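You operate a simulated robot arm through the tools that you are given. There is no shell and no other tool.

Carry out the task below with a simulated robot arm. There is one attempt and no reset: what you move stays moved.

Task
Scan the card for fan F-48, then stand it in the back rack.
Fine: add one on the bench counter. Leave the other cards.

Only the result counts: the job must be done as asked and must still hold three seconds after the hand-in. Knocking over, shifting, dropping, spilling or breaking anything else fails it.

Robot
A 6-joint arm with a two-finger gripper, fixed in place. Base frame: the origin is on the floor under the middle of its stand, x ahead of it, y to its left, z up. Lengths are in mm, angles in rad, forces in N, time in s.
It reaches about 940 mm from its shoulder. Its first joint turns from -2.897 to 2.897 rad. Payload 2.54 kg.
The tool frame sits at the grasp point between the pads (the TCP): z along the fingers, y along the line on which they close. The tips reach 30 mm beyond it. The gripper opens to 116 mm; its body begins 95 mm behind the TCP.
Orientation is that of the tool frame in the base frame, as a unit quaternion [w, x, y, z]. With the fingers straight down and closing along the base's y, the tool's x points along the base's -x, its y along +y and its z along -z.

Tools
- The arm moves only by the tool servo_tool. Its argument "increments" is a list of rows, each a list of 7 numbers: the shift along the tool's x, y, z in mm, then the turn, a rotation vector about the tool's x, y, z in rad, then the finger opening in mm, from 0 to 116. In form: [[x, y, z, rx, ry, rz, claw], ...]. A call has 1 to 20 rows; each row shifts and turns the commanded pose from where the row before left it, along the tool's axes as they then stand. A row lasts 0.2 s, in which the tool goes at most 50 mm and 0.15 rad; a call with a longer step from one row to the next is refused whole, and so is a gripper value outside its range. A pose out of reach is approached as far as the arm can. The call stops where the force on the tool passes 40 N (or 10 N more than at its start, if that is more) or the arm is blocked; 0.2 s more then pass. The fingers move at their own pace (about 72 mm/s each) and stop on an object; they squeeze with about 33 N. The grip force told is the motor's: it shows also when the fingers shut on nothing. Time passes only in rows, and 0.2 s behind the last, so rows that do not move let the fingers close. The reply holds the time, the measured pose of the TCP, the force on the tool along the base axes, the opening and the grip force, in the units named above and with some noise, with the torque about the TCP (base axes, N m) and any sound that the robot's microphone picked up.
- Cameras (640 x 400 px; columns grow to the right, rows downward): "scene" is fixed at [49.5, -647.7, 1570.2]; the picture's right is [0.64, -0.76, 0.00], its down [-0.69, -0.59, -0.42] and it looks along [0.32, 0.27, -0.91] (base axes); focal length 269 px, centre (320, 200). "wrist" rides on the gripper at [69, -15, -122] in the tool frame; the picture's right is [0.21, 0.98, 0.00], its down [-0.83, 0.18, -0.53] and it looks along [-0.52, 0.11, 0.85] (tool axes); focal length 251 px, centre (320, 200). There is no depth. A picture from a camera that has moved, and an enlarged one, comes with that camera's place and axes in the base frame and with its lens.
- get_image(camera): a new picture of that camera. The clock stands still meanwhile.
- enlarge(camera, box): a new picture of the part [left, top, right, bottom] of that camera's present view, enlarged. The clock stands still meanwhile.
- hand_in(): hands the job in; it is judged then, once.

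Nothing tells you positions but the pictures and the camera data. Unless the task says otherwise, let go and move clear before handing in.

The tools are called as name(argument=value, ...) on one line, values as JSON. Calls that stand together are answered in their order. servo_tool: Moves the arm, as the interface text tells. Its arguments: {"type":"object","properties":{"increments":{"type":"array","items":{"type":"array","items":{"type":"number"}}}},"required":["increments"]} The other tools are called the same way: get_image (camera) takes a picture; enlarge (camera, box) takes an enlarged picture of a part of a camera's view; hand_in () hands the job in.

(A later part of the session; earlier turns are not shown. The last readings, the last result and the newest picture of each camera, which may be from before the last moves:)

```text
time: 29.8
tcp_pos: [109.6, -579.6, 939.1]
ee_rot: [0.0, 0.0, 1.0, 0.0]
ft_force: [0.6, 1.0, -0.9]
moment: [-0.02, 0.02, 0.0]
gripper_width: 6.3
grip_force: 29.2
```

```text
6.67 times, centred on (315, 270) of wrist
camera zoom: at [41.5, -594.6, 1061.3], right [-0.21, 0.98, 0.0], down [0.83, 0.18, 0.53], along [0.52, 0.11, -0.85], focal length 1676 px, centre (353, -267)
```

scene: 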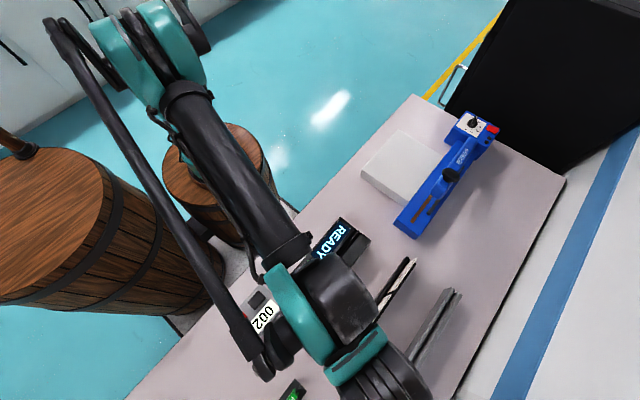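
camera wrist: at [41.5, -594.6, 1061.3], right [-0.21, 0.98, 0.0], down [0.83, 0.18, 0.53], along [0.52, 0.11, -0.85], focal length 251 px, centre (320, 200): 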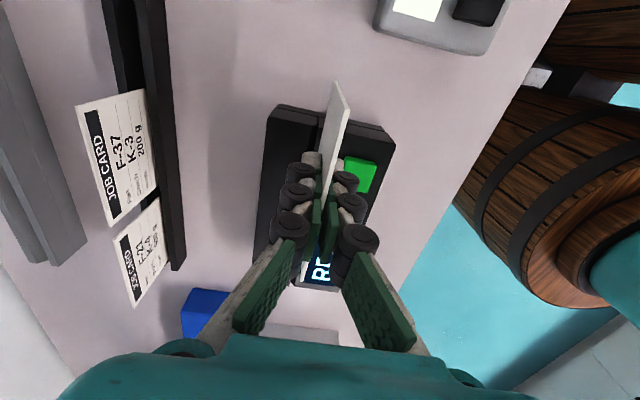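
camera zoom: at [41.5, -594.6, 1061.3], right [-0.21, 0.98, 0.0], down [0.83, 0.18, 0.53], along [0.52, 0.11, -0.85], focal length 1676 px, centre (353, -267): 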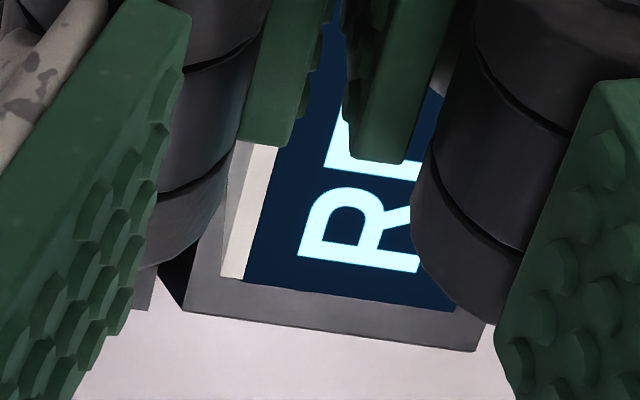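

The card looks centred on the slot, so I want to see the slot's interior directly. Raising and shifting so the camera looks straight down the slot.

servo_tool(increments=[[0, 0, -20, 0, 0, 0, 0], [0, 15, 0, 0, 0, 0, 0], [0, 0, 0, 0, 0, 0, 0], [0, 0, 0, 0, 0, 0, 0]])

get_image(camera="wrist")

enlarge(camera="wrist", box=[255, 90, 345, 170])

enlarge(camera="wrist", box=[250, 170, 340, 270])

```text
time: 30.8
tcp_pos: [110.7, -564.8, 958.5]
ee_rot: [0.001, 0.0, 1.0, 0.0]
ft_force: [-0.5, 0.3, -0.5]
moment: [-0.02, 0.01, -0.02]
gripper_width: 5.9
grip_force: 28.9
```

```text
taken
camera wrist: at [40.7, -579.7, 1081.9], right [-0.21, 0.98, 0.0], down [0.83, 0.18, 0.53], along [0.52, 0.11, -0.85], focal length 251 px, centre (320, 200)
```

wrist: 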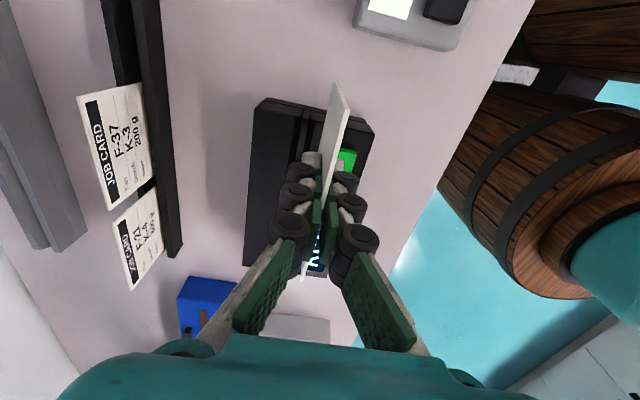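

```text
5.00 times, centred on (300, 130) of wrist
camera zoom: at [40.7, -579.7, 1081.9], right [-0.21, 0.98, 0.0], down [0.83, 0.18, 0.53], along [0.52, 0.11, -0.85], focal length 1257 px, centre (420, 550)
```

zoom: 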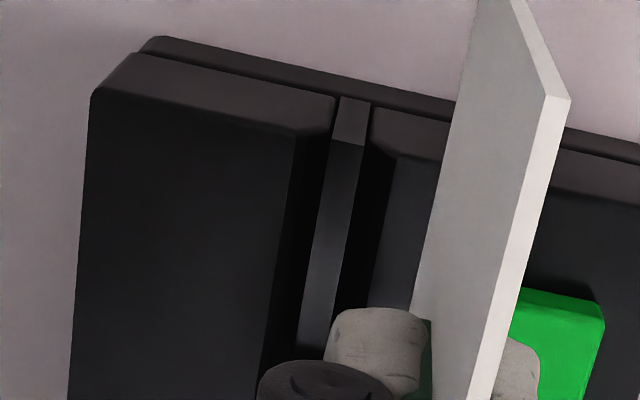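

```text
4.00 times, centred on (295, 220) of wrist
camera zoom: at [40.7, -579.7, 1081.9], right [-0.21, 0.98, 0.0], down [0.83, 0.18, 0.53], along [0.52, 0.11, -0.85], focal length 1006 px, centre (420, 120)
```

zoom: 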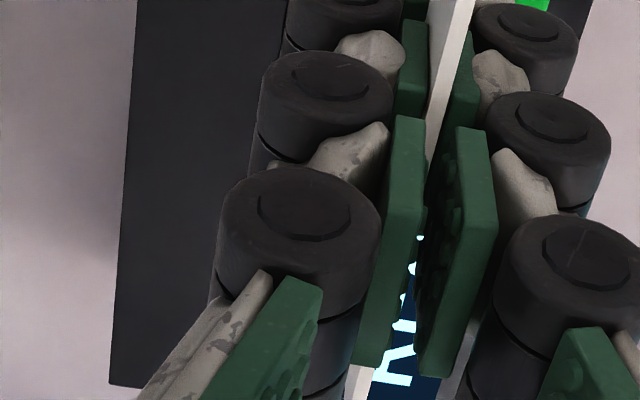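

Looking down the slot, the lit strips at both ends are a raised floor just below the top, and the dark middle (x≈138–249) is a deeper pocket about 110 mm long – it fits the ~100 mm card. So the card goes down into the middle, not at the end. Moving to view the pocket.

servo_tool(increments=[[-30, 0, 0, 0, 0, 0, 0], [0, 0, 0, 0, 0, 0, 0], [0, 0, 0, 0, 0, 0, 0]])

enlarge(camera="wrist", box=[255, 50, 345, 150])

enlarge(camera="scene", box=[280, 200, 400, 310])

```text
time: 31.6
tcp_pos: [140.9, -565.5, 959.1]
ee_rot: [0.0, 0.0, 1.0, 0.001]
ft_force: [0.4, 0.4, 0.6]
moment: [0.03, 0.0, 0.04]
gripper_width: 5.8
grip_force: 29.1
```

```text
4.00 times, centred on (300, 100) of wrist
camera zoom: at [71.3, -579.9, 1081.6], right [-0.21, 0.98, 0.0], down [0.83, 0.18, 0.53], along [0.52, 0.11, -0.85], focal length 1006 px, centre (400, 600)
```

zoom: 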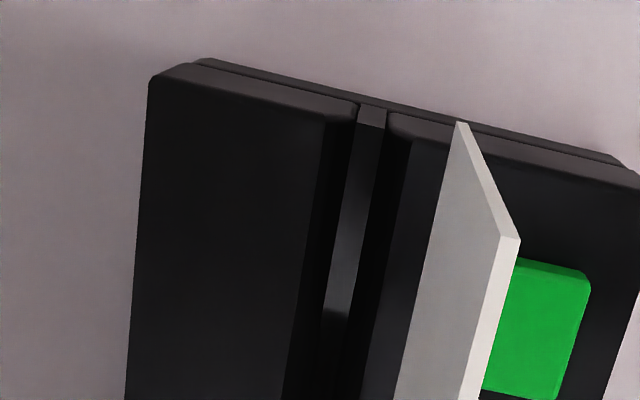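

```text
3.64 times, centred on (340, 255) of scene
camera zoom: at [49.5, -647.7, 1570.2], right [0.64, -0.76, 0.0], down [-0.69, -0.59, -0.42], along [0.32, 0.27, -0.91], focal length 978 px, centre (247, 0)
```

zoom: 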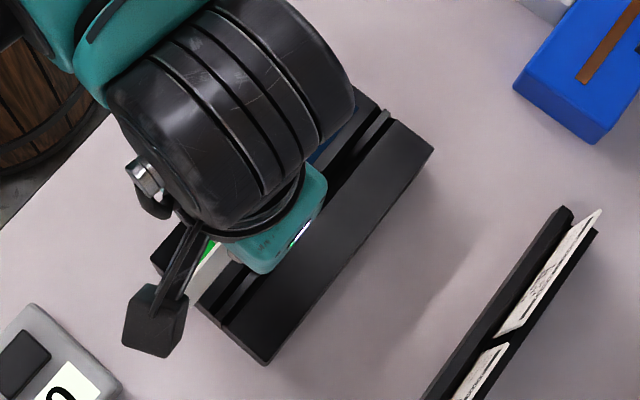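

Both views agree: the shallow floor ends at x≈138 (z≈855) and the slot centre is y≈−580.3. Moving the card to the pocket centre (x≈194).

servo_tool(increments=[[-26.5, -7.3, 0, 0, 0, 0, 0], [-26.5, -7.3, 0, 0, 0, 0, 0], [0, 0, 10, 0, 0, 0, 0], [0, 0, 5, 0, 0, 0, 0], [0, 0, 0, 0, 0, 0, 0], [0, 0, 0, 0, 0, 0, 0]])

enlarge(camera="wrist", box=[270, 20, 370, 140])

enlarge(camera="wrist", box=[270, 210, 370, 310])

```text
time: 33.0
tcp_pos: [193.7, -579.1, 944.3]
ee_rot: [0.0, 0.0, 1.0, 0.0]
ft_force: [-0.6, -0.4, 0.2]
moment: [0.04, 0.01, 0.0]
gripper_width: 5.6
grip_force: 29.5
```

```text
3.33 times, centred on (320, 80) of wrist
camera zoom: at [124.8, -593.8, 1067.7], right [-0.21, 0.98, 0.0], down [0.83, 0.18, 0.53], along [0.52, 0.11, -0.85], focal length 838 px, centre (320, 600)
```

zoom: 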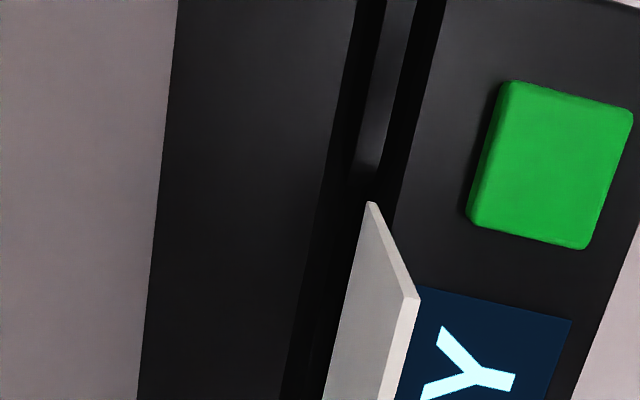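

```text
4.00 times, centred on (320, 260) of wrist
camera zoom: at [124.8, -593.8, 1067.7], right [-0.21, 0.98, 0.0], down [0.83, 0.18, 0.53], along [0.52, 0.11, -0.85], focal length 1006 px, centre (320, -40)
```

zoom: 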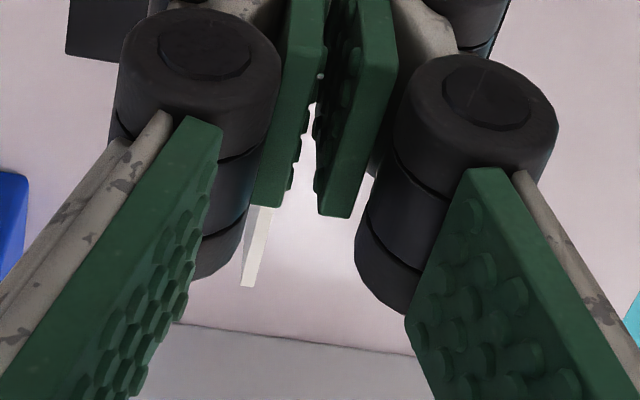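

Clearances look good: shift −0.8 mm in y, +1 mm in x, then lower gently.

servo_tool(increments=[[-1, -0.8, 0, 0, 0, 0, 0], [0, 0, 5, 0, 0, 0, 0], [0, 0, 5, 0, 0, 0, 0], [0, 0, 5, 0, 0, 0, 0], [0, 0, 0, 0, 0, 0, 0], [0, 0, 0, 0, 0, 0, 0]])

enlarge(camera="wrist", box=[270, 20, 370, 140])

```text
time: 34.4
tcp_pos: [194.8, -580.0, 929.0]
ee_rot: [0.0, 0.0, 1.0, 0.001]
ft_force: [-0.5, -0.2, -0.3]
moment: [0.03, 0.02, 0.05]
gripper_width: 6.3
grip_force: 29.6
```

```text
3.33 times, centred on (320, 80) of wrist
camera zoom: at [125.4, -594.4, 1052.5], right [-0.21, 0.98, 0.0], down [0.83, 0.18, 0.53], along [0.52, 0.11, -0.85], focal length 838 px, centre (320, 600)
```

zoom: 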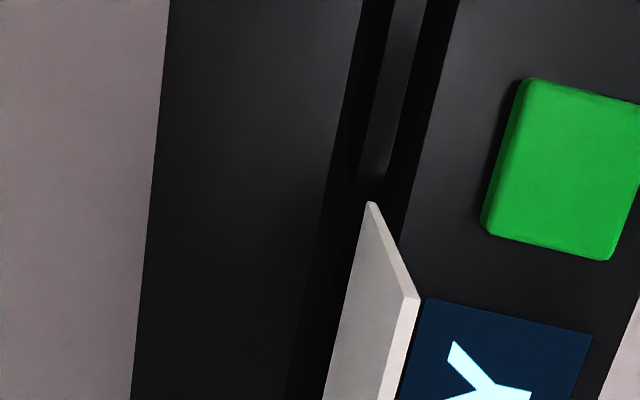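

Well aligned. Continue lowering into the pocket.

servo_tool(increments=[[0, 0, 4, 0, 0, 0, 0], [0, 0, 4, 0, 0, 0, 0], [0, 0, 4, 0, 0, 0, 0], [0, 0, 0, 0, 0, 0, 0]])

enlarge(camera="wrist", box=[270, 20, 370, 140])

```text
time: 35.4
tcp_pos: [195.4, -580.0, 917.9]
ee_rot: [0.0, 0.0, 1.0, 0.0]
ft_force: [0.0, 0.1, -0.7]
moment: [-0.01, -0.02, -0.01]
gripper_width: 6.0
grip_force: 30.0
```

```text
3.33 times, centred on (320, 80) of wrist
camera zoom: at [125.3, -594.9, 1040.4], right [-0.21, 0.98, 0.0], down [0.83, 0.18, 0.53], along [0.52, 0.11, -0.85], focal length 838 px, centre (320, 600)
```

zoom: 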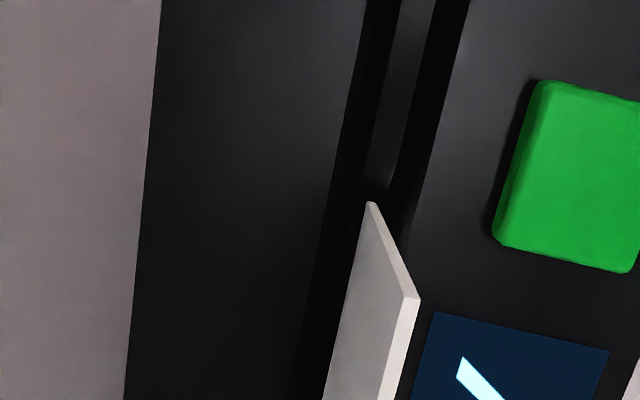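

No contact force; continuing down.

servo_tool(increments=[[0, 0, 3, 0, 0, 0, 0], [0, 0, 3, 0, 0, 0, 0], [0, 0, 3, 0, 0, 0, 0], [0, 0, 0, 0, 0, 0, 0]])

enlarge(camera="wrist", box=[270, 20, 370, 140])

```text
time: 36.4
tcp_pos: [194.3, -581.3, 908.5]
ee_rot: [0.0, 0.0, 1.0, 0.001]
ft_force: [4.9, -0.6, -0.6]
moment: [0.02, -0.33, 0.01]
gripper_width: 6.2
grip_force: 29.4
```

```text
3.33 times, centred on (320, 80) of wrist
camera zoom: at [125.4, -595.0, 1031.4], right [-0.21, 0.98, 0.0], down [0.83, 0.18, 0.53], along [0.52, 0.11, -0.85], focal length 838 px, centre (320, 600)
```

zoom: 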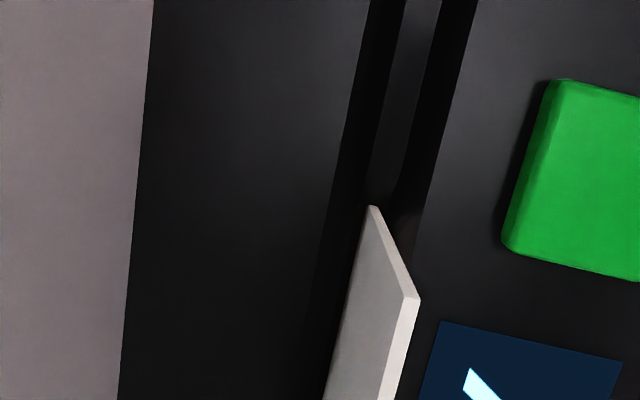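

A light +x push at the card's lower −x corner: the pocket end wall is touching. I'll lift a little, shift +x 3 mm and continue.

servo_tool(increments=[[0, 0, -4, 0, 0, 0, 0], [-3.5, 0, 0, 0, 0, 0, 0], [0, 0, 0, 0, 0, 0, 0]])

enlarge(camera="wrist", box=[270, 20, 370, 140])

enlarge(camera="wrist", box=[270, 220, 370, 320])

```text
time: 37.2
tcp_pos: [199.0, -579.8, 912.1]
ee_rot: [0.0, 0.001, 1.0, 0.0]
ft_force: [0.5, 0.2, 1.2]
moment: [0.02, 0.02, 0.0]
gripper_width: 6.0
grip_force: 28.9
```

```text
3.33 times, centred on (320, 80) of wrist
camera zoom: at [128.6, -594.8, 1035.5], right [-0.21, 0.98, 0.0], down [0.83, 0.18, 0.53], along [0.52, 0.11, -0.85], focal length 838 px, centre (320, 600)
```

zoom: 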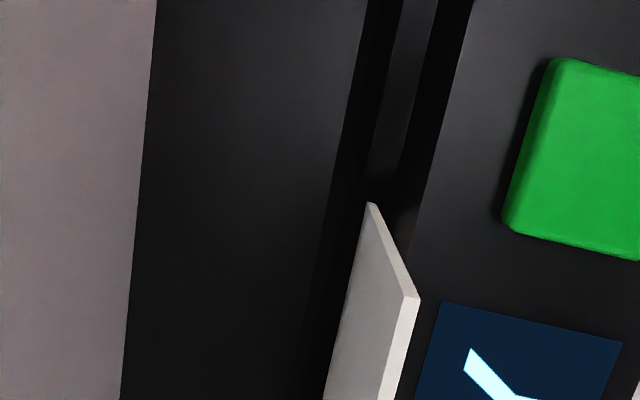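

```text
4.00 times, centred on (320, 270) of wrist
camera zoom: at [128.6, -594.8, 1035.5], right [-0.21, 0.98, 0.0], down [0.83, 0.18, 0.53], along [0.52, 0.11, -0.85], focal length 1006 px, centre (320, -80)
```

zoom: 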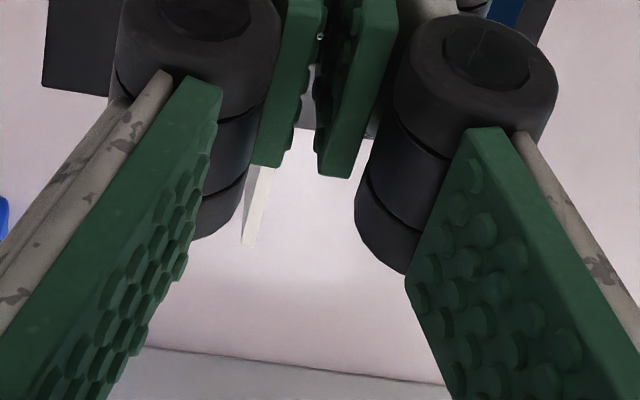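

Now x≈198, matching the scanner's centre (99–295). Lowering again in small steps.

servo_tool(increments=[[0, 0, 3, 0, 0, 0, 0], [0, 0, 3, 0, 0, 0, 0], [0, 0, 3, 0, 0, 0, 0], [0, 0, 0, 0, 0, 0, 0]])

```text
time: 38.2
tcp_pos: [197.3, -579.4, 903.3]
ee_rot: [0.0, -0.001, 1.0, 0.0]
ft_force: [-0.2, -0.2, -0.7]
moment: [0.02, 0.0, -0.02]
gripper_width: 6.0
grip_force: 29.5
```

servo_tool(increments=[[0, 0, 2, 0, 0, 0, 0], [0, 0, 2, 0, 0, 0, 0], [0, 0, 2, 0, 0, 0, 0], [0, 0, 0, 0, 0, 0, 0]])

get_image(camera="wrist")

enlarge(camera="scene", box=[280, 200, 400, 310])

```text
time: 39.2
tcp_pos: [197.8, -579.9, 897.3]
ee_rot: [-0.001, 0.0, 1.0, -0.001]
ft_force: [0.6, 0.1, 0.1]
moment: [-0.01, -0.01, 0.01]
gripper_width: 6.0
grip_force: 29.2
```

```text
taken
camera wrist: at [128.4, -594.6, 1019.6], right [-0.21, 0.98, 0.0], down [0.83, 0.18, 0.53], along [0.52, 0.11, -0.85], focal length 251 px, centre (320, 200)
```

wrist: 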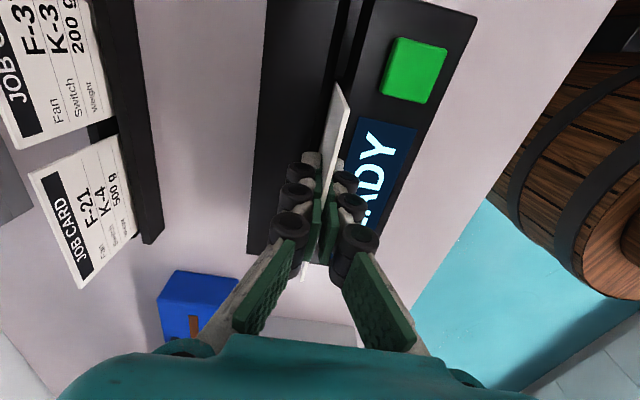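

```text
3.64 times, centred on (340, 255) of scene
camera zoom: at [49.5, -647.7, 1570.2], right [0.64, -0.76, 0.0], down [-0.69, -0.59, -0.42], along [0.32, 0.27, -0.91], focal length 978 px, centre (247, 0)
```

zoom: 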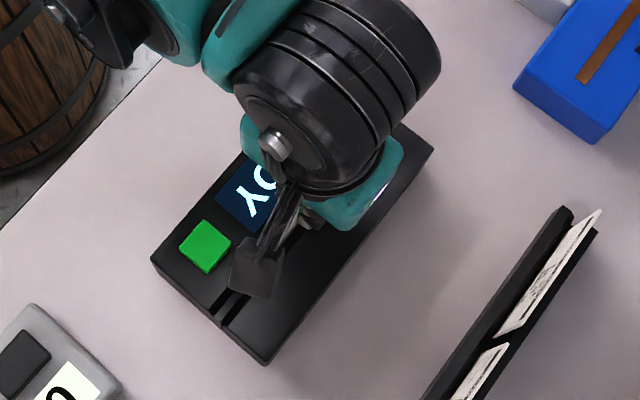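

Card is ~25 mm into the pocket, no contact, display still READY. Going a bit lower (fingertips still above the top).

servo_tool(increments=[[0, 0, 2, 0, 0, 0, 0], [0, 0, 2, 0, 0, 0, 0], [0, 0, 0, 0, 0, 0, 0], [0, 0, 0, 0, 0, 0, 0]])

enlarge(camera="wrist", box=[250, 20, 450, 220])

```text
time: 40.2
tcp_pos: [197.6, -580.2, 892.5]
ee_rot: [0.001, 0.0, 1.0, 0.0]
ft_force: [-0.4, -0.7, -0.4]
moment: [-0.02, 0.02, 0.0]
gripper_width: 6.0
grip_force: 29.0
```

```text
2.00 times, centred on (350, 120) of wrist
camera zoom: at [128.4, -595.2, 1015.7], right [-0.21, 0.98, 0.0], down [0.83, 0.18, 0.53], along [0.52, 0.11, -0.85], focal length 503 px, centre (260, 360)
```

zoom: 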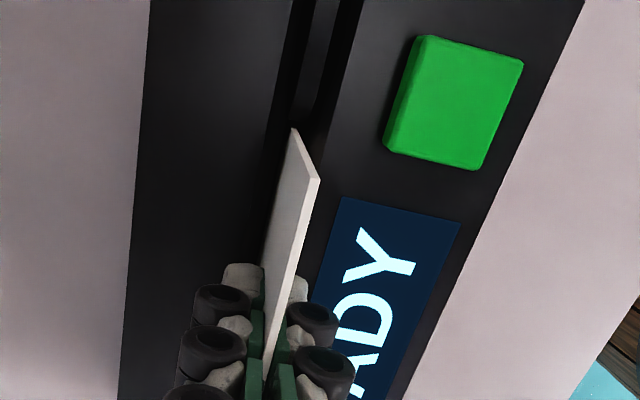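

Still no contact and still READY. I'll ease down slightly, then release so the card seats on the pocket floor.

servo_tool(increments=[[0, 0, 1.5, 0, 0, 0, 0], [0, 0, 0, 0, 0, 0, 0], [0, 0, 0, 0, 0, 0, 10], [0, 0, 0, 0, 0, 0, 14], [0, 0, 0, 0, 0, 0, 30], [0, 0, 0, 0, 0, 0, 30], [0, 0, 0, 0, 0, 0, 30]])

get_image(camera="wrist")

enlarge(camera="wrist", box=[250, 20, 450, 220])

```text
time: 41.8
tcp_pos: [199.1, -579.1, 891.4]
ee_rot: [0.0, 0.0, 1.0, 0.0]
ft_force: [0.1, 0.3, -0.1]
moment: [0.0, -0.02, 0.0]
gripper_width: 29.9
grip_force: 0.1
```

```text
taken
camera wrist: at [128.7, -595.0, 1014.1], right [-0.21, 0.98, 0.0], down [0.83, 0.18, 0.53], along [0.52, 0.11, -0.85], focal length 251 px, centre (320, 200)
```

wrist: 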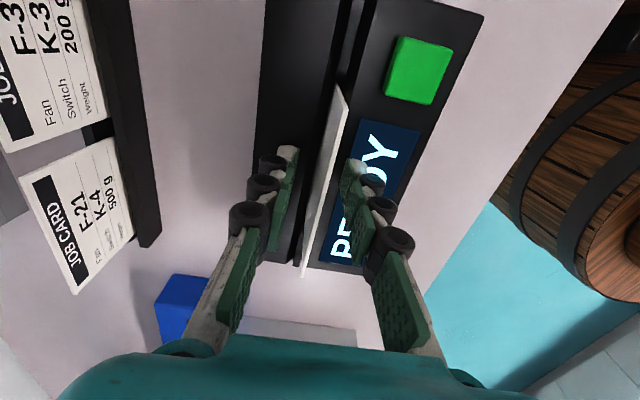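

```text
2.00 times, centred on (350, 120) of wrist
camera zoom: at [128.7, -595.0, 1014.1], right [-0.21, 0.98, 0.0], down [0.83, 0.18, 0.53], along [0.52, 0.11, -0.85], focal length 503 px, centre (260, 360)
```

zoom: 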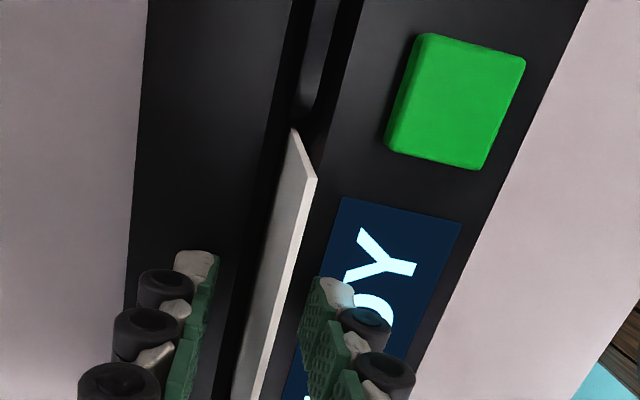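

The card stands in the pocket and the display still says READY, so the green button most likely triggers the scan. I'll rise clear and press it with closed fingers.

servo_tool(increments=[[0, 0, 0, 0, 0, 0, 44], [0, 0, 0, 0, 0, 0, 44], [0, 0, -15, 0, 0, 0, 44], [0, 0, -30, 0, 0, 0, 44], [0, 0, -30, 0, 0, 0, 44], [35, 20, 0, 0, 0, 0, 0], [35, 20, 0, 0, 0, 0, 0], [0, 0, 0, 0, 0, 0, 0], [0, 0, 0, 0, 0, 0, 0]])

get_image(camera="wrist")

enlarge(camera="scene", box=[280, 200, 400, 310])

```text
time: 43.8
tcp_pos: [127.3, -537.5, 966.3]
ee_rot: [-0.001, -0.001, 1.0, 0.0]
ft_force: [-0.6, 0.2, -0.6]
moment: [-0.03, 0.02, 0.0]
gripper_width: 0.0
grip_force: 28.5
```

```text
taken
camera wrist: at [58.0, -554.1, 1089.1], right [-0.21, 0.98, 0.0], down [0.83, 0.18, 0.53], along [0.52, 0.11, -0.85], focal length 251 px, centre (320, 200)
```

wrist: 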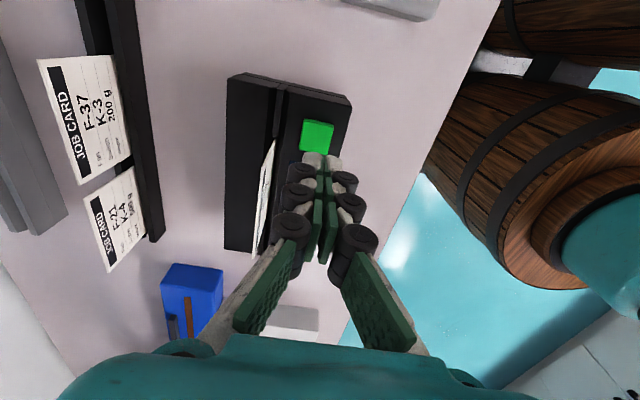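

```text
3.64 times, centred on (340, 255) of scene
camera zoom: at [49.5, -647.7, 1570.2], right [0.64, -0.76, 0.0], down [-0.69, -0.59, -0.42], along [0.32, 0.27, -0.91], focal length 978 px, centre (247, 0)
```

zoom: 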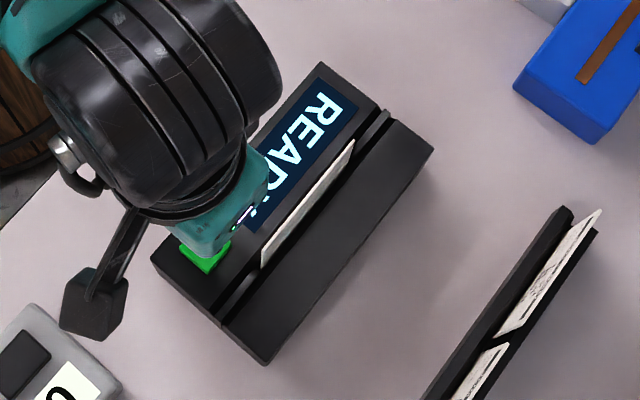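

The fingertip axis projects right onto the green button. Descending toward it, then pressing in small steps.

servo_tool(increments=[[0, 0, 30, 0, 0, 0, 0], [0, 0, 20, 0, 0, 0, 0], [0, 0, 8, 0, 0, 0, 0], [0, 0, 0, 0, 0, 0, 0]])

enlarge(camera="wrist", box=[220, 80, 420, 240])

```text
time: 44.8
tcp_pos: [128.2, -539.3, 906.8]
ee_rot: [0.0, 0.0, 1.0, 0.0]
ft_force: [0.0, 0.1, -0.3]
moment: [-0.02, 0.04, 0.06]
gripper_width: 0.0
grip_force: 28.9
```

```text
2.50 times, centred on (320, 160) of wrist
camera zoom: at [58.3, -554.8, 1030.5], right [-0.21, 0.98, 0.0], down [0.83, 0.18, 0.53], along [0.52, 0.11, -0.85], focal length 629 px, centre (320, 300)
```

zoom: 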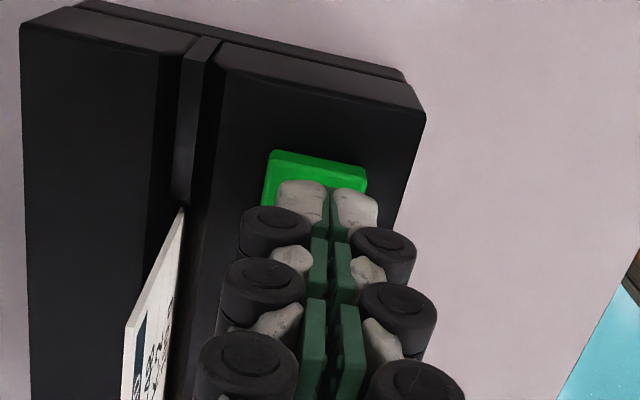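

servo_tool(increments=[[0, 0, 4, 0, 0, 0, 0], [0, 0, 3, 0, 0, 0, 0], [0, 0, 2, 0, 0, 0, 0], [0, 0, 0, 0, 0, 0, 0]])

enlarge(camera="scene", box=[280, 200, 400, 310])

```text
time: 45.8
tcp_pos: [127.2, -539.4, 899.9]
ee_rot: [0.0, 0.0, 1.0, 0.001]
ft_force: [-0.3, 0.6, -0.1]
moment: [0.02, 0.01, -0.01]
gripper_width: 0.2
grip_force: 28.3
```

```text
3.64 times, centred on (340, 255) of scene
camera zoom: at [49.5, -647.7, 1570.2], right [0.64, -0.76, 0.0], down [-0.69, -0.59, -0.42], along [0.32, 0.27, -0.91], focal length 978 px, centre (247, 0)
```

zoom: 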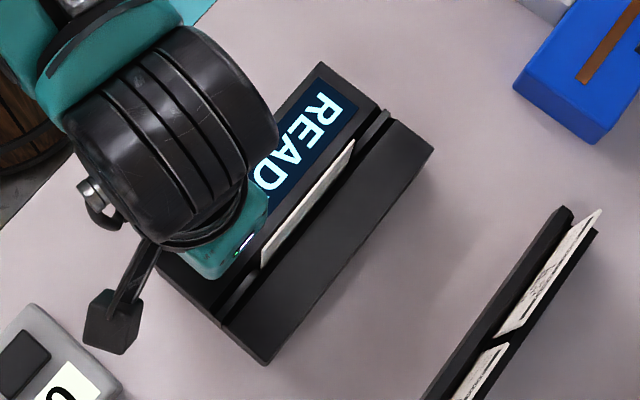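

servo_tool(increments=[[0, 0, 2, 0, 0, 0, 0], [0, 0, 2, 0, 0, 0, 0], [0, 0, 1, 0, 0, 0, 0], [0, 0, 0, 0, 0, 0, 0]])

enlarge(camera="scene", box=[280, 200, 400, 310])

```text
time: 46.8
tcp_pos: [127.3, -538.6, 894.2]
ee_rot: [0.001, 0.0, 1.0, 0.0]
ft_force: [0.2, 0.7, 0.2]
moment: [0.02, 0.03, 0.01]
gripper_width: 0.0
grip_force: 28.3
```

```text
3.64 times, centred on (340, 255) of scene
camera zoom: at [49.5, -647.7, 1570.2], right [0.64, -0.76, 0.0], down [-0.69, -0.59, -0.42], along [0.32, 0.27, -0.91], focal length 978 px, centre (247, 0)
```

zoom: 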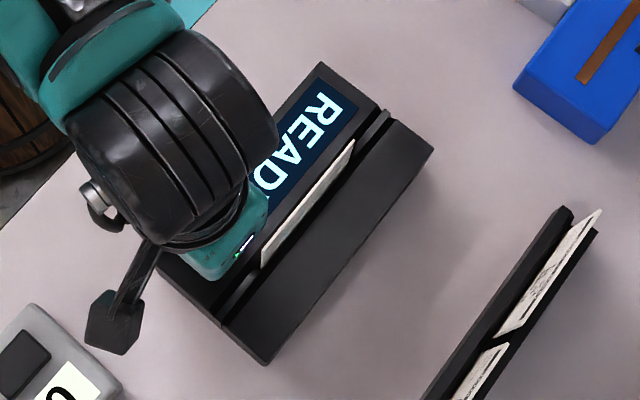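

Still no contact at tip z≈864; pressing in 1 mm steps.

servo_tool(increments=[[0, 0, 1, 0, 0, 0, 0], [0, 0, 1, 0, 0, 0, 0], [0, 0, 1, 0, 0, 0, 0], [0, 0, 0, 0, 0, 0, 0]])

enlarge(camera="scene", box=[280, 200, 400, 310])

enlarge(camera="wrist", box=[220, 80, 420, 240])

```text
time: 47.8
tcp_pos: [127.8, -541.0, 891.4]
ee_rot: [0.0, 0.0, 1.0, 0.0]
ft_force: [-1.1, -0.2, 0.5]
moment: [0.0, -0.01, 0.0]
gripper_width: 5.9
grip_force: 28.9
heard: click
```

```text
3.64 times, centred on (340, 255) of scene
camera zoom: at [49.5, -647.7, 1570.2], right [0.64, -0.76, 0.0], down [-0.69, -0.59, -0.42], along [0.32, 0.27, -0.91], focal length 978 px, centre (247, 0)
```

zoom: 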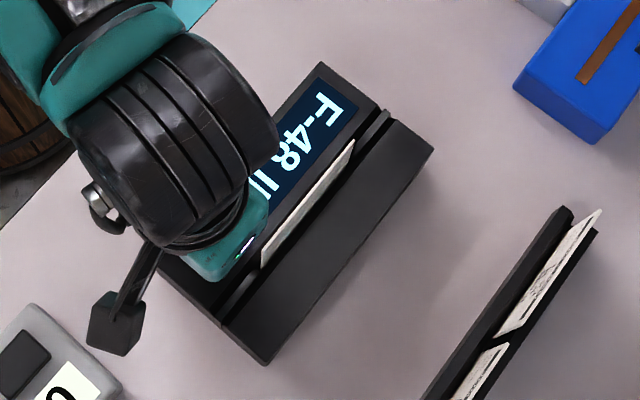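

```text
2.50 times, centred on (320, 160) of wrist
camera zoom: at [58.7, -555.2, 1013.9], right [-0.21, 0.98, 0.0], down [0.83, 0.18, 0.53], along [0.52, 0.11, -0.85], focal length 629 px, centre (320, 300)
```

zoom: 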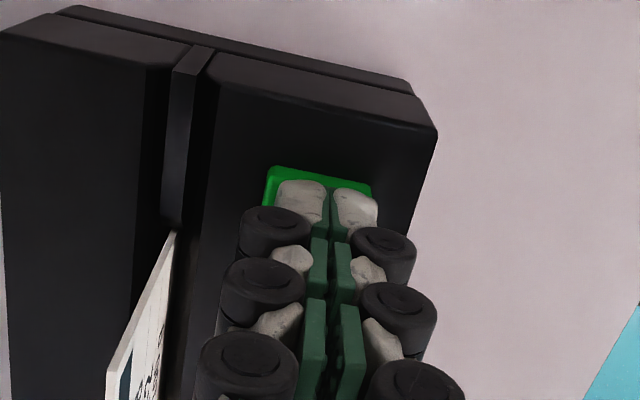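

A click, and the display now shows "F‑48 …". Raising straight up to read it.

servo_tool(increments=[[0, 0, -5, 0, 0, 0, 0], [0, 0, -30, 0, 0, 0, 0], [0, 0, -40, 0, 0, 0, 0], [40, 10, 0, 0, 0, 0, 60], [40, 10, 0, 0, 0, 0, 60], [0, 0, 0, 0, 0, 0, 60]])

enlarge(camera="scene", box=[220, 200, 400, 340])

get_image(camera="wrist")

```text
time: 49.2
tcp_pos: [50.1, -522.0, 967.6]
ee_rot: [0.001, 0.0, 1.0, 0.0]
ft_force: [-0.3, -0.4, -0.2]
moment: [0.01, 0.01, 0.01]
gripper_width: 59.9
grip_force: 0.0
```

```text
2.86 times, centred on (310, 270) of scene
camera zoom: at [49.5, -647.7, 1570.2], right [0.64, -0.76, 0.0], down [-0.69, -0.59, -0.42], along [0.32, 0.27, -0.91], focal length 768 px, centre (349, 0)
```

zoom: 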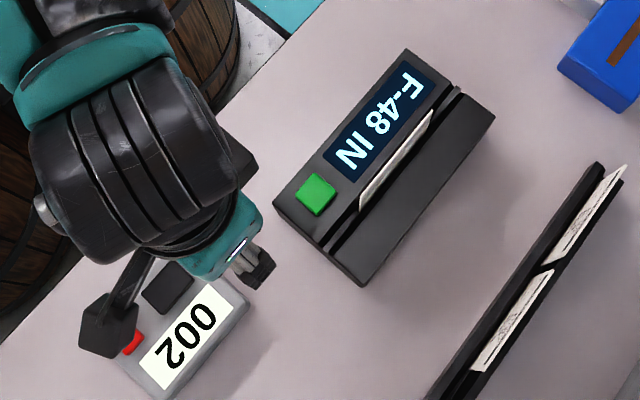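

```text
taken
camera wrist: at [-19.4, -535.7, 1090.2], right [-0.21, 0.98, 0.0], down [0.83, 0.18, 0.53], along [0.52, 0.11, -0.85], focal length 251 px, centre (320, 200)
```

wrist: 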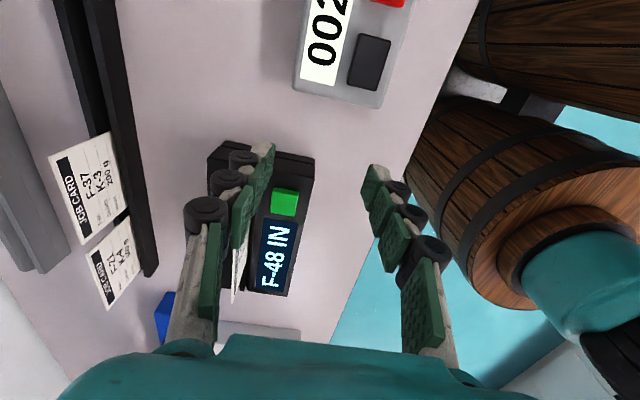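

The scanner shows "F‑48 IN" – scan done. Now back over the card to pick it up.

servo_tool(increments=[[-36.75, -14.5, 0, 0, 0, 0, 60], [-36.75, -14.5, 0, 0, 0, 0, 60], [-36.75, -14.5, 0, 0, 0, 0, 60], [-36.75, -14.5, 0, 0, 0, 0, 60], [0, 0, 0, 0, 0, 0, 60], [0, 0, 0, 0, 0, 0, 60]])

get_image(camera="wrist")

enlarge(camera="wrist", box=[260, 60, 380, 180])

enlarge(camera="wrist", box=[260, 170, 380, 290])

```text
time: 50.6
tcp_pos: [196.0, -577.0, 965.3]
ee_rot: [0.0, 0.0, 1.0, 0.0]
ft_force: [-1.0, -0.2, 0.7]
moment: [0.01, 0.0, -0.02]
gripper_width: 60.0
grip_force: 0.0
```

```text
taken
camera wrist: at [126.4, -592.9, 1088.9], right [-0.21, 0.98, 0.0], down [0.83, 0.18, 0.53], along [0.52, 0.11, -0.85], focal length 251 px, centre (320, 200)
```

wrist: 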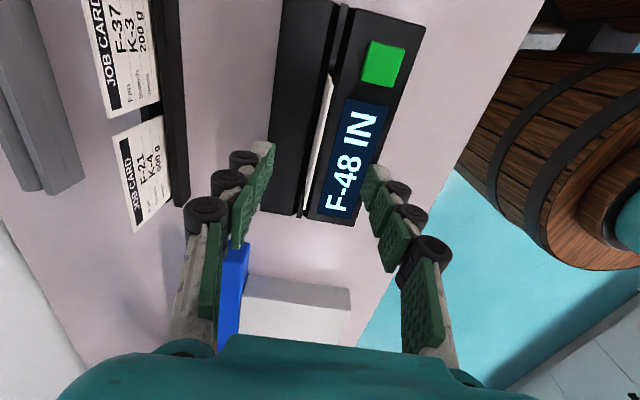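

```text
3.33 times, centred on (320, 120) of wrist
camera zoom: at [126.4, -592.9, 1088.9], right [-0.21, 0.98, 0.0], down [0.83, 0.18, 0.53], along [0.52, 0.11, -0.85], focal length 838 px, centre (320, 467)
```

zoom: 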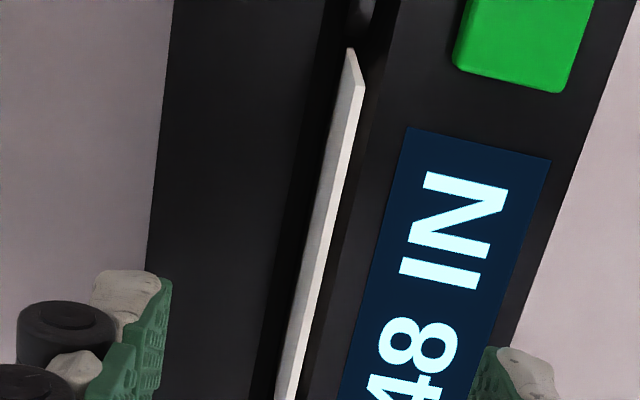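

```text
3.33 times, centred on (320, 230) of wrist
camera zoom: at [126.4, -592.9, 1088.9], right [-0.21, 0.98, 0.0], down [0.83, 0.18, 0.53], along [0.52, 0.11, -0.85], focal length 838 px, centre (320, 100)
```

zoom: 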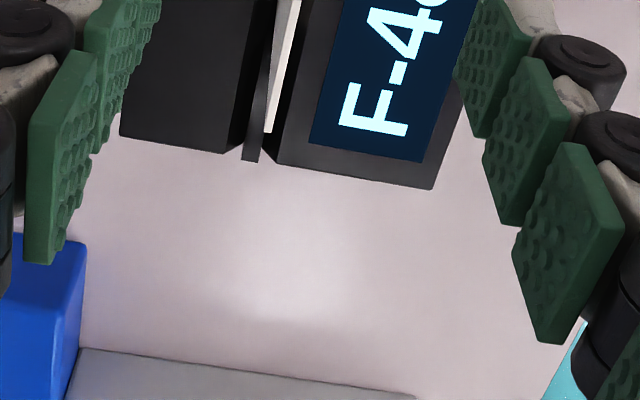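

Card top is at about (197, −580.6, 911). Descending to grip it.

servo_tool(increments=[[-1.2, -2.8, 0, 0, 0, 0, 60], [0, 0, 25, 0, 0, 0, 60], [0, 0, 25, 0, 0, 0, 60], [0, 0, 16, 0, 0, 0, 60], [0, 0, 0, 0, 0, 0, 60]])

get_image(camera="wrist")

```text
time: 51.8
tcp_pos: [196.3, -579.6, 899.3]
ee_rot: [0.0, 0.0, 1.0, 0.0]
ft_force: [-0.3, 0.0, 0.1]
moment: [-0.01, 0.01, -0.01]
gripper_width: 60.3
grip_force: 0.0
```

```text
taken
camera wrist: at [126.7, -595.1, 1022.4], right [-0.21, 0.98, 0.0], down [0.83, 0.18, 0.53], along [0.52, 0.11, -0.85], focal length 251 px, centre (320, 200)
```

wrist: 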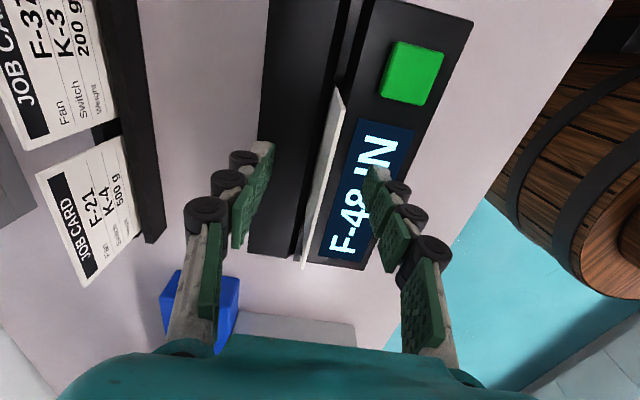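

Card is between the fingers; closing and lifting out.

servo_tool(increments=[[0, 0, 0, 0, 0, 0, 30], [0, 0, 0, 0, 0, 0, 10], [0, 0, 0, 0, 0, 0, 0], [0, 0, 0, 0, 0, 0, 0], [0, 0, 0, 0, 0, 0, 0], [0, 0, 0, 0, 0, 0, 0]])

servo_tool(increments=[[0, 0, -8, 0, 0, 0, 0], [0, 0, -12, 0, 0, 0, 0], [0, 0, -25, 0, 0, 0, 0], [0, 0, -30, 0, 0, 0, 0], [0, 0, -20, 0, 0, 0, 0], [0, 0, 0, 0, 0, 0, 0]])

get_image(camera="wrist")

enlarge(camera="scene", box=[220, 200, 480, 400])

```text
time: 53.2
tcp_pos: [195.6, -579.3, 900.6]
ee_rot: [0.0, 0.001, 1.0, 0.0]
ft_force: [0.5, -0.1, 0.7]
moment: [0.01, 0.0, 0.0]
gripper_width: 5.9
grip_force: 29.4
```

```text
time: 54.6
tcp_pos: [197.1, -580.0, 995.3]
ee_rot: [0.0, 0.0, 1.0, 0.0]
ft_force: [-0.3, -0.5, -0.6]
moment: [-0.02, 0.01, -0.01]
gripper_width: 6.0
grip_force: 29.7
```

```text
taken
camera wrist: at [128.4, -595.5, 1118.4], right [-0.21, 0.98, 0.0], down [0.83, 0.18, 0.53], along [0.52, 0.11, -0.85], focal length 251 px, centre (320, 200)
```

wrist: 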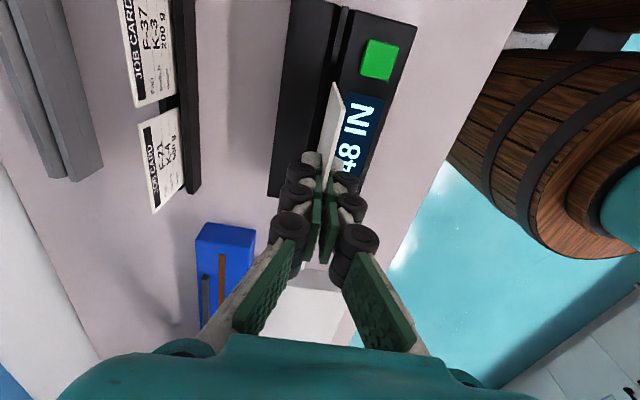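

```text
2.00 times, centred on (350, 300) of scene
camera zoom: at [49.5, -647.7, 1570.2], right [0.64, -0.76, 0.0], down [-0.69, -0.59, -0.42], along [0.32, 0.27, -0.91], focal length 538 px, centre (260, 0)
```

zoom: 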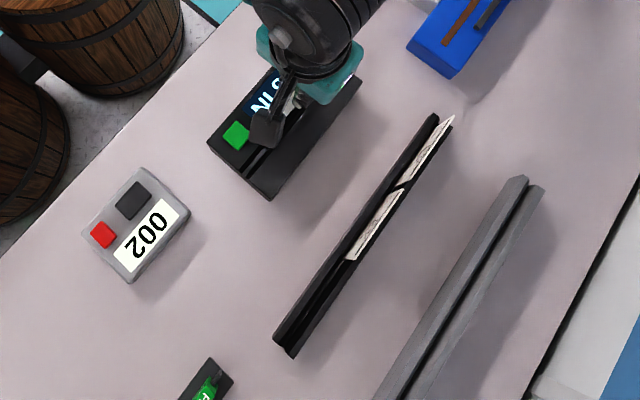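

Card is out, other cards undisturbed. Moving toward the back rack, first offset so the camera looks straight down its groove.

servo_tool(increments=[[5.3, -39, -1.4, 0, 0, 0, 0], [5.3, -39, -1.4, 0, 0, 0, 0], [5.3, -39, -1.4, 0, 0, 0, 0], [5.3, -39, -1.4, 0, 0, 0, 0], [5.3, -39, -1.4, 0, 0, 0, 0], [5.3, -39, -1.4, 0, 0, 0, 0], [5.3, -39, -1.4, 0, 0, 0, 0], [0, 0, 0, 0, 0, 0, 0], [0, 0, 0, 0, 0, 0, 0]])

get_image(camera="wrist")

enlarge(camera="wrist", box=[250, 60, 350, 160])

enlarge(camera="wrist", box=[270, 0, 370, 80])

```text
time: 56.6
tcp_pos: [157.1, -854.1, 1004.0]
ee_rot: [-0.001, 0.0, 1.0, 0.001]
ft_force: [0.4, 0.2, 0.5]
moment: [0.0, 0.03, 0.02]
gripper_width: 6.0
grip_force: 29.2
```

```text
taken
camera wrist: at [88.6, -869.5, 1127.2], right [-0.21, 0.98, 0.0], down [0.83, 0.18, 0.53], along [0.52, 0.11, -0.85], focal length 251 px, centre (320, 200)
```

wrist: 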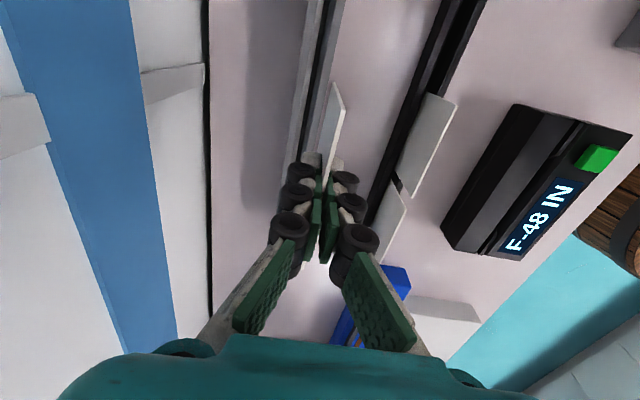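

```text
4.00 times, centred on (300, 110) of wrist
camera zoom: at [88.6, -869.5, 1127.2], right [-0.21, 0.98, 0.0], down [0.83, 0.18, 0.53], along [0.52, 0.11, -0.85], focal length 1006 px, centre (400, 560)
```

zoom: 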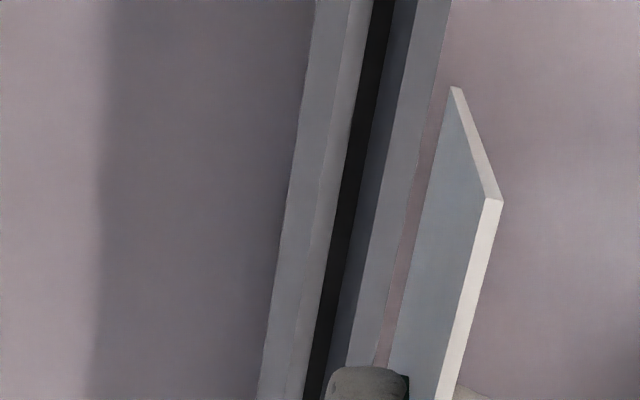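

```text
5.00 times, centred on (320, 40) of wrist
camera zoom: at [88.6, -869.5, 1127.2], right [-0.21, 0.98, 0.0], down [0.83, 0.18, 0.53], along [0.52, 0.11, -0.85], focal length 1257 px, centre (320, 1000)
```

zoom: 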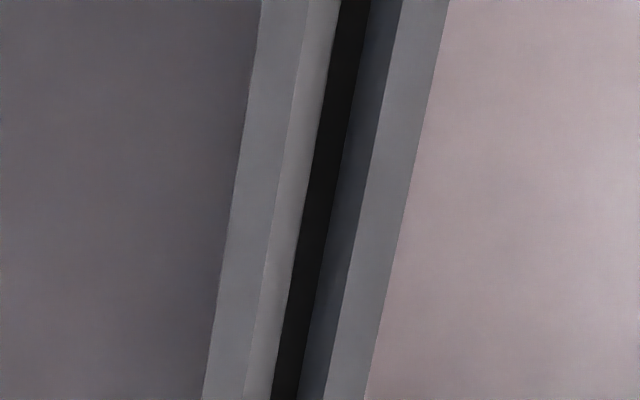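

Groove centre is at y≈−870.1; the card sits at camera y +14.3, so I shift −14.9 mm and lower part-way, then re-check.

servo_tool(increments=[[0, -14.9, 0, 0, 0, 0, 0], [0, 0, 20, 0, 0, 0, 0], [0, 0, 20, 0, 0, 0, 0], [0, 0, 10, 0, 0, 0, 0], [0, 0, 0, 0, 0, 0, 0], [0, 0, 0, 0, 0, 0, 0]])

enlarge(camera="wrist", box=[280, 40, 360, 120])

enlarge(camera="wrist", box=[270, 230, 370, 330])

```text
time: 58.0
tcp_pos: [158.0, -868.8, 956.0]
ee_rot: [0.001, 0.0, 1.0, 0.001]
ft_force: [-0.3, 0.0, 0.5]
moment: [0.0, 0.01, -0.03]
gripper_width: 6.1
grip_force: 29.5
```

```text
5.00 times, centred on (320, 80) of wrist
camera zoom: at [90.2, -885.2, 1078.8], right [-0.21, 0.98, 0.0], down [0.83, 0.18, 0.53], along [0.52, 0.11, -0.85], focal length 1257 px, centre (320, 800)
```

zoom: 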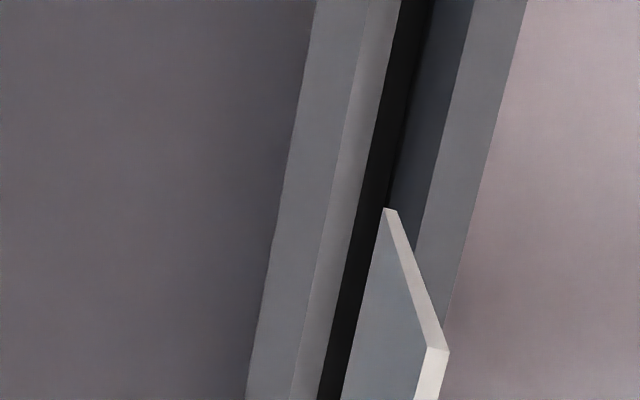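

```text
4.00 times, centred on (320, 280) of wrist
camera zoom: at [90.2, -885.2, 1078.8], right [-0.21, 0.98, 0.0], down [0.83, 0.18, 0.53], along [0.52, 0.11, -0.85], focal length 1006 px, centre (320, -120)
```

zoom: 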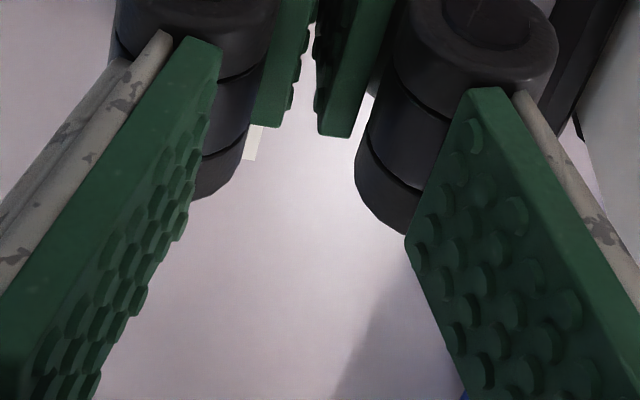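

Nearly aligned; nudge +0.8 mm in y and lower to just above the groove.

servo_tool(increments=[[0, 0.8, 0, 0, 0, 0, 0], [0, 0, 12, 0, 0, 0, 0], [0, 0, 12, 0, 0, 0, 0], [0, 0, 10, 0, 0, 0, 0], [0, 0, 0, 0, 0, 0, 0], [0, 0, 0, 0, 0, 0, 0]])

enlarge(camera="wrist", box=[280, 40, 360, 120])

```text
time: 59.4
tcp_pos: [159.2, -868.1, 922.4]
ee_rot: [0.0, 0.0, 1.0, 0.0]
ft_force: [0.0, -0.1, -0.2]
moment: [-0.02, -0.03, 0.02]
gripper_width: 6.2
grip_force: 29.0
```

```text
5.00 times, centred on (320, 80) of wrist
camera zoom: at [90.3, -883.0, 1044.5], right [-0.21, 0.98, 0.0], down [0.83, 0.18, 0.53], along [0.52, 0.11, -0.85], focal length 1257 px, centre (320, 800)
```

zoom: 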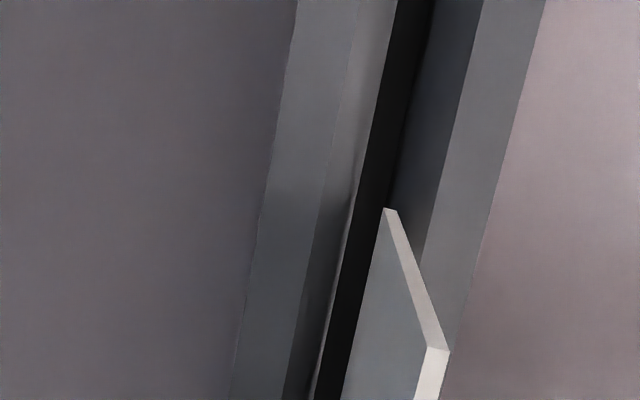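

The arm moved ~1.4 mm further than asked; correcting −1.7 mm and re-checking before insertion.

servo_tool(increments=[[0, -1.7, 0, 0, 0, 0, 0], [0, 0, 0, 0, 0, 0, 0], [0, 0, 0, 0, 0, 0, 0]])

enlarge(camera="wrist", box=[280, 40, 360, 120])

```text
time: 60.2
tcp_pos: [160.5, -870.0, 921.5]
ee_rot: [0.0, 0.0, 1.0, 0.0]
ft_force: [0.7, 0.3, 0.6]
moment: [0.02, 0.0, 0.0]
gripper_width: 5.9
grip_force: 29.3
```

```text
5.00 times, centred on (320, 80) of wrist
camera zoom: at [90.4, -884.7, 1044.8], right [-0.21, 0.98, 0.0], down [0.83, 0.18, 0.53], along [0.52, 0.11, -0.85], focal length 1257 px, centre (320, 800)
```

zoom: 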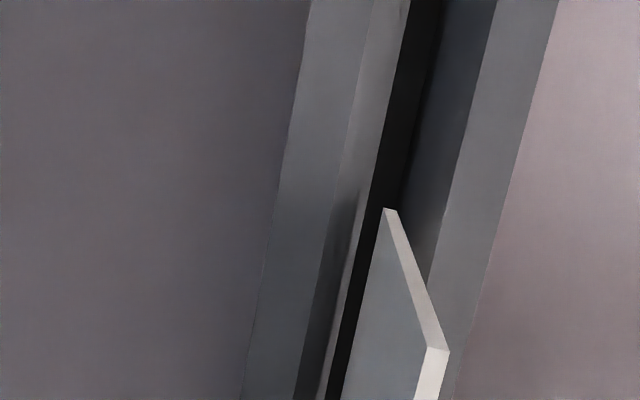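

Aligned within ~0.5 mm. Lowering into the groove gently.

servo_tool(increments=[[0, 0, 4, 0, 0, 0, 0], [0, 0, 4, 0, 0, 0, 0], [0, 0, 4, 0, 0, 0, 0], [0, 0, 0, 0, 0, 0, 0]])

enlarge(camera="wrist", box=[280, 40, 360, 120])

```text
time: 61.2
tcp_pos: [159.4, -869.3, 908.8]
ee_rot: [0.0, 0.0, 1.0, 0.0]
ft_force: [0.5, 0.3, -0.2]
moment: [0.0, -0.01, -0.01]
gripper_width: 6.1
grip_force: 29.3
```

```text
5.00 times, centred on (320, 80) of wrist
camera zoom: at [90.4, -884.4, 1032.1], right [-0.21, 0.98, 0.0], down [0.83, 0.18, 0.53], along [0.52, 0.11, -0.85], focal length 1257 px, centre (320, 800)
```

zoom: 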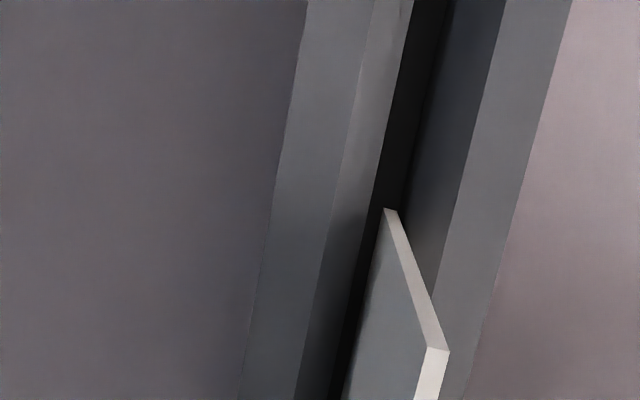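

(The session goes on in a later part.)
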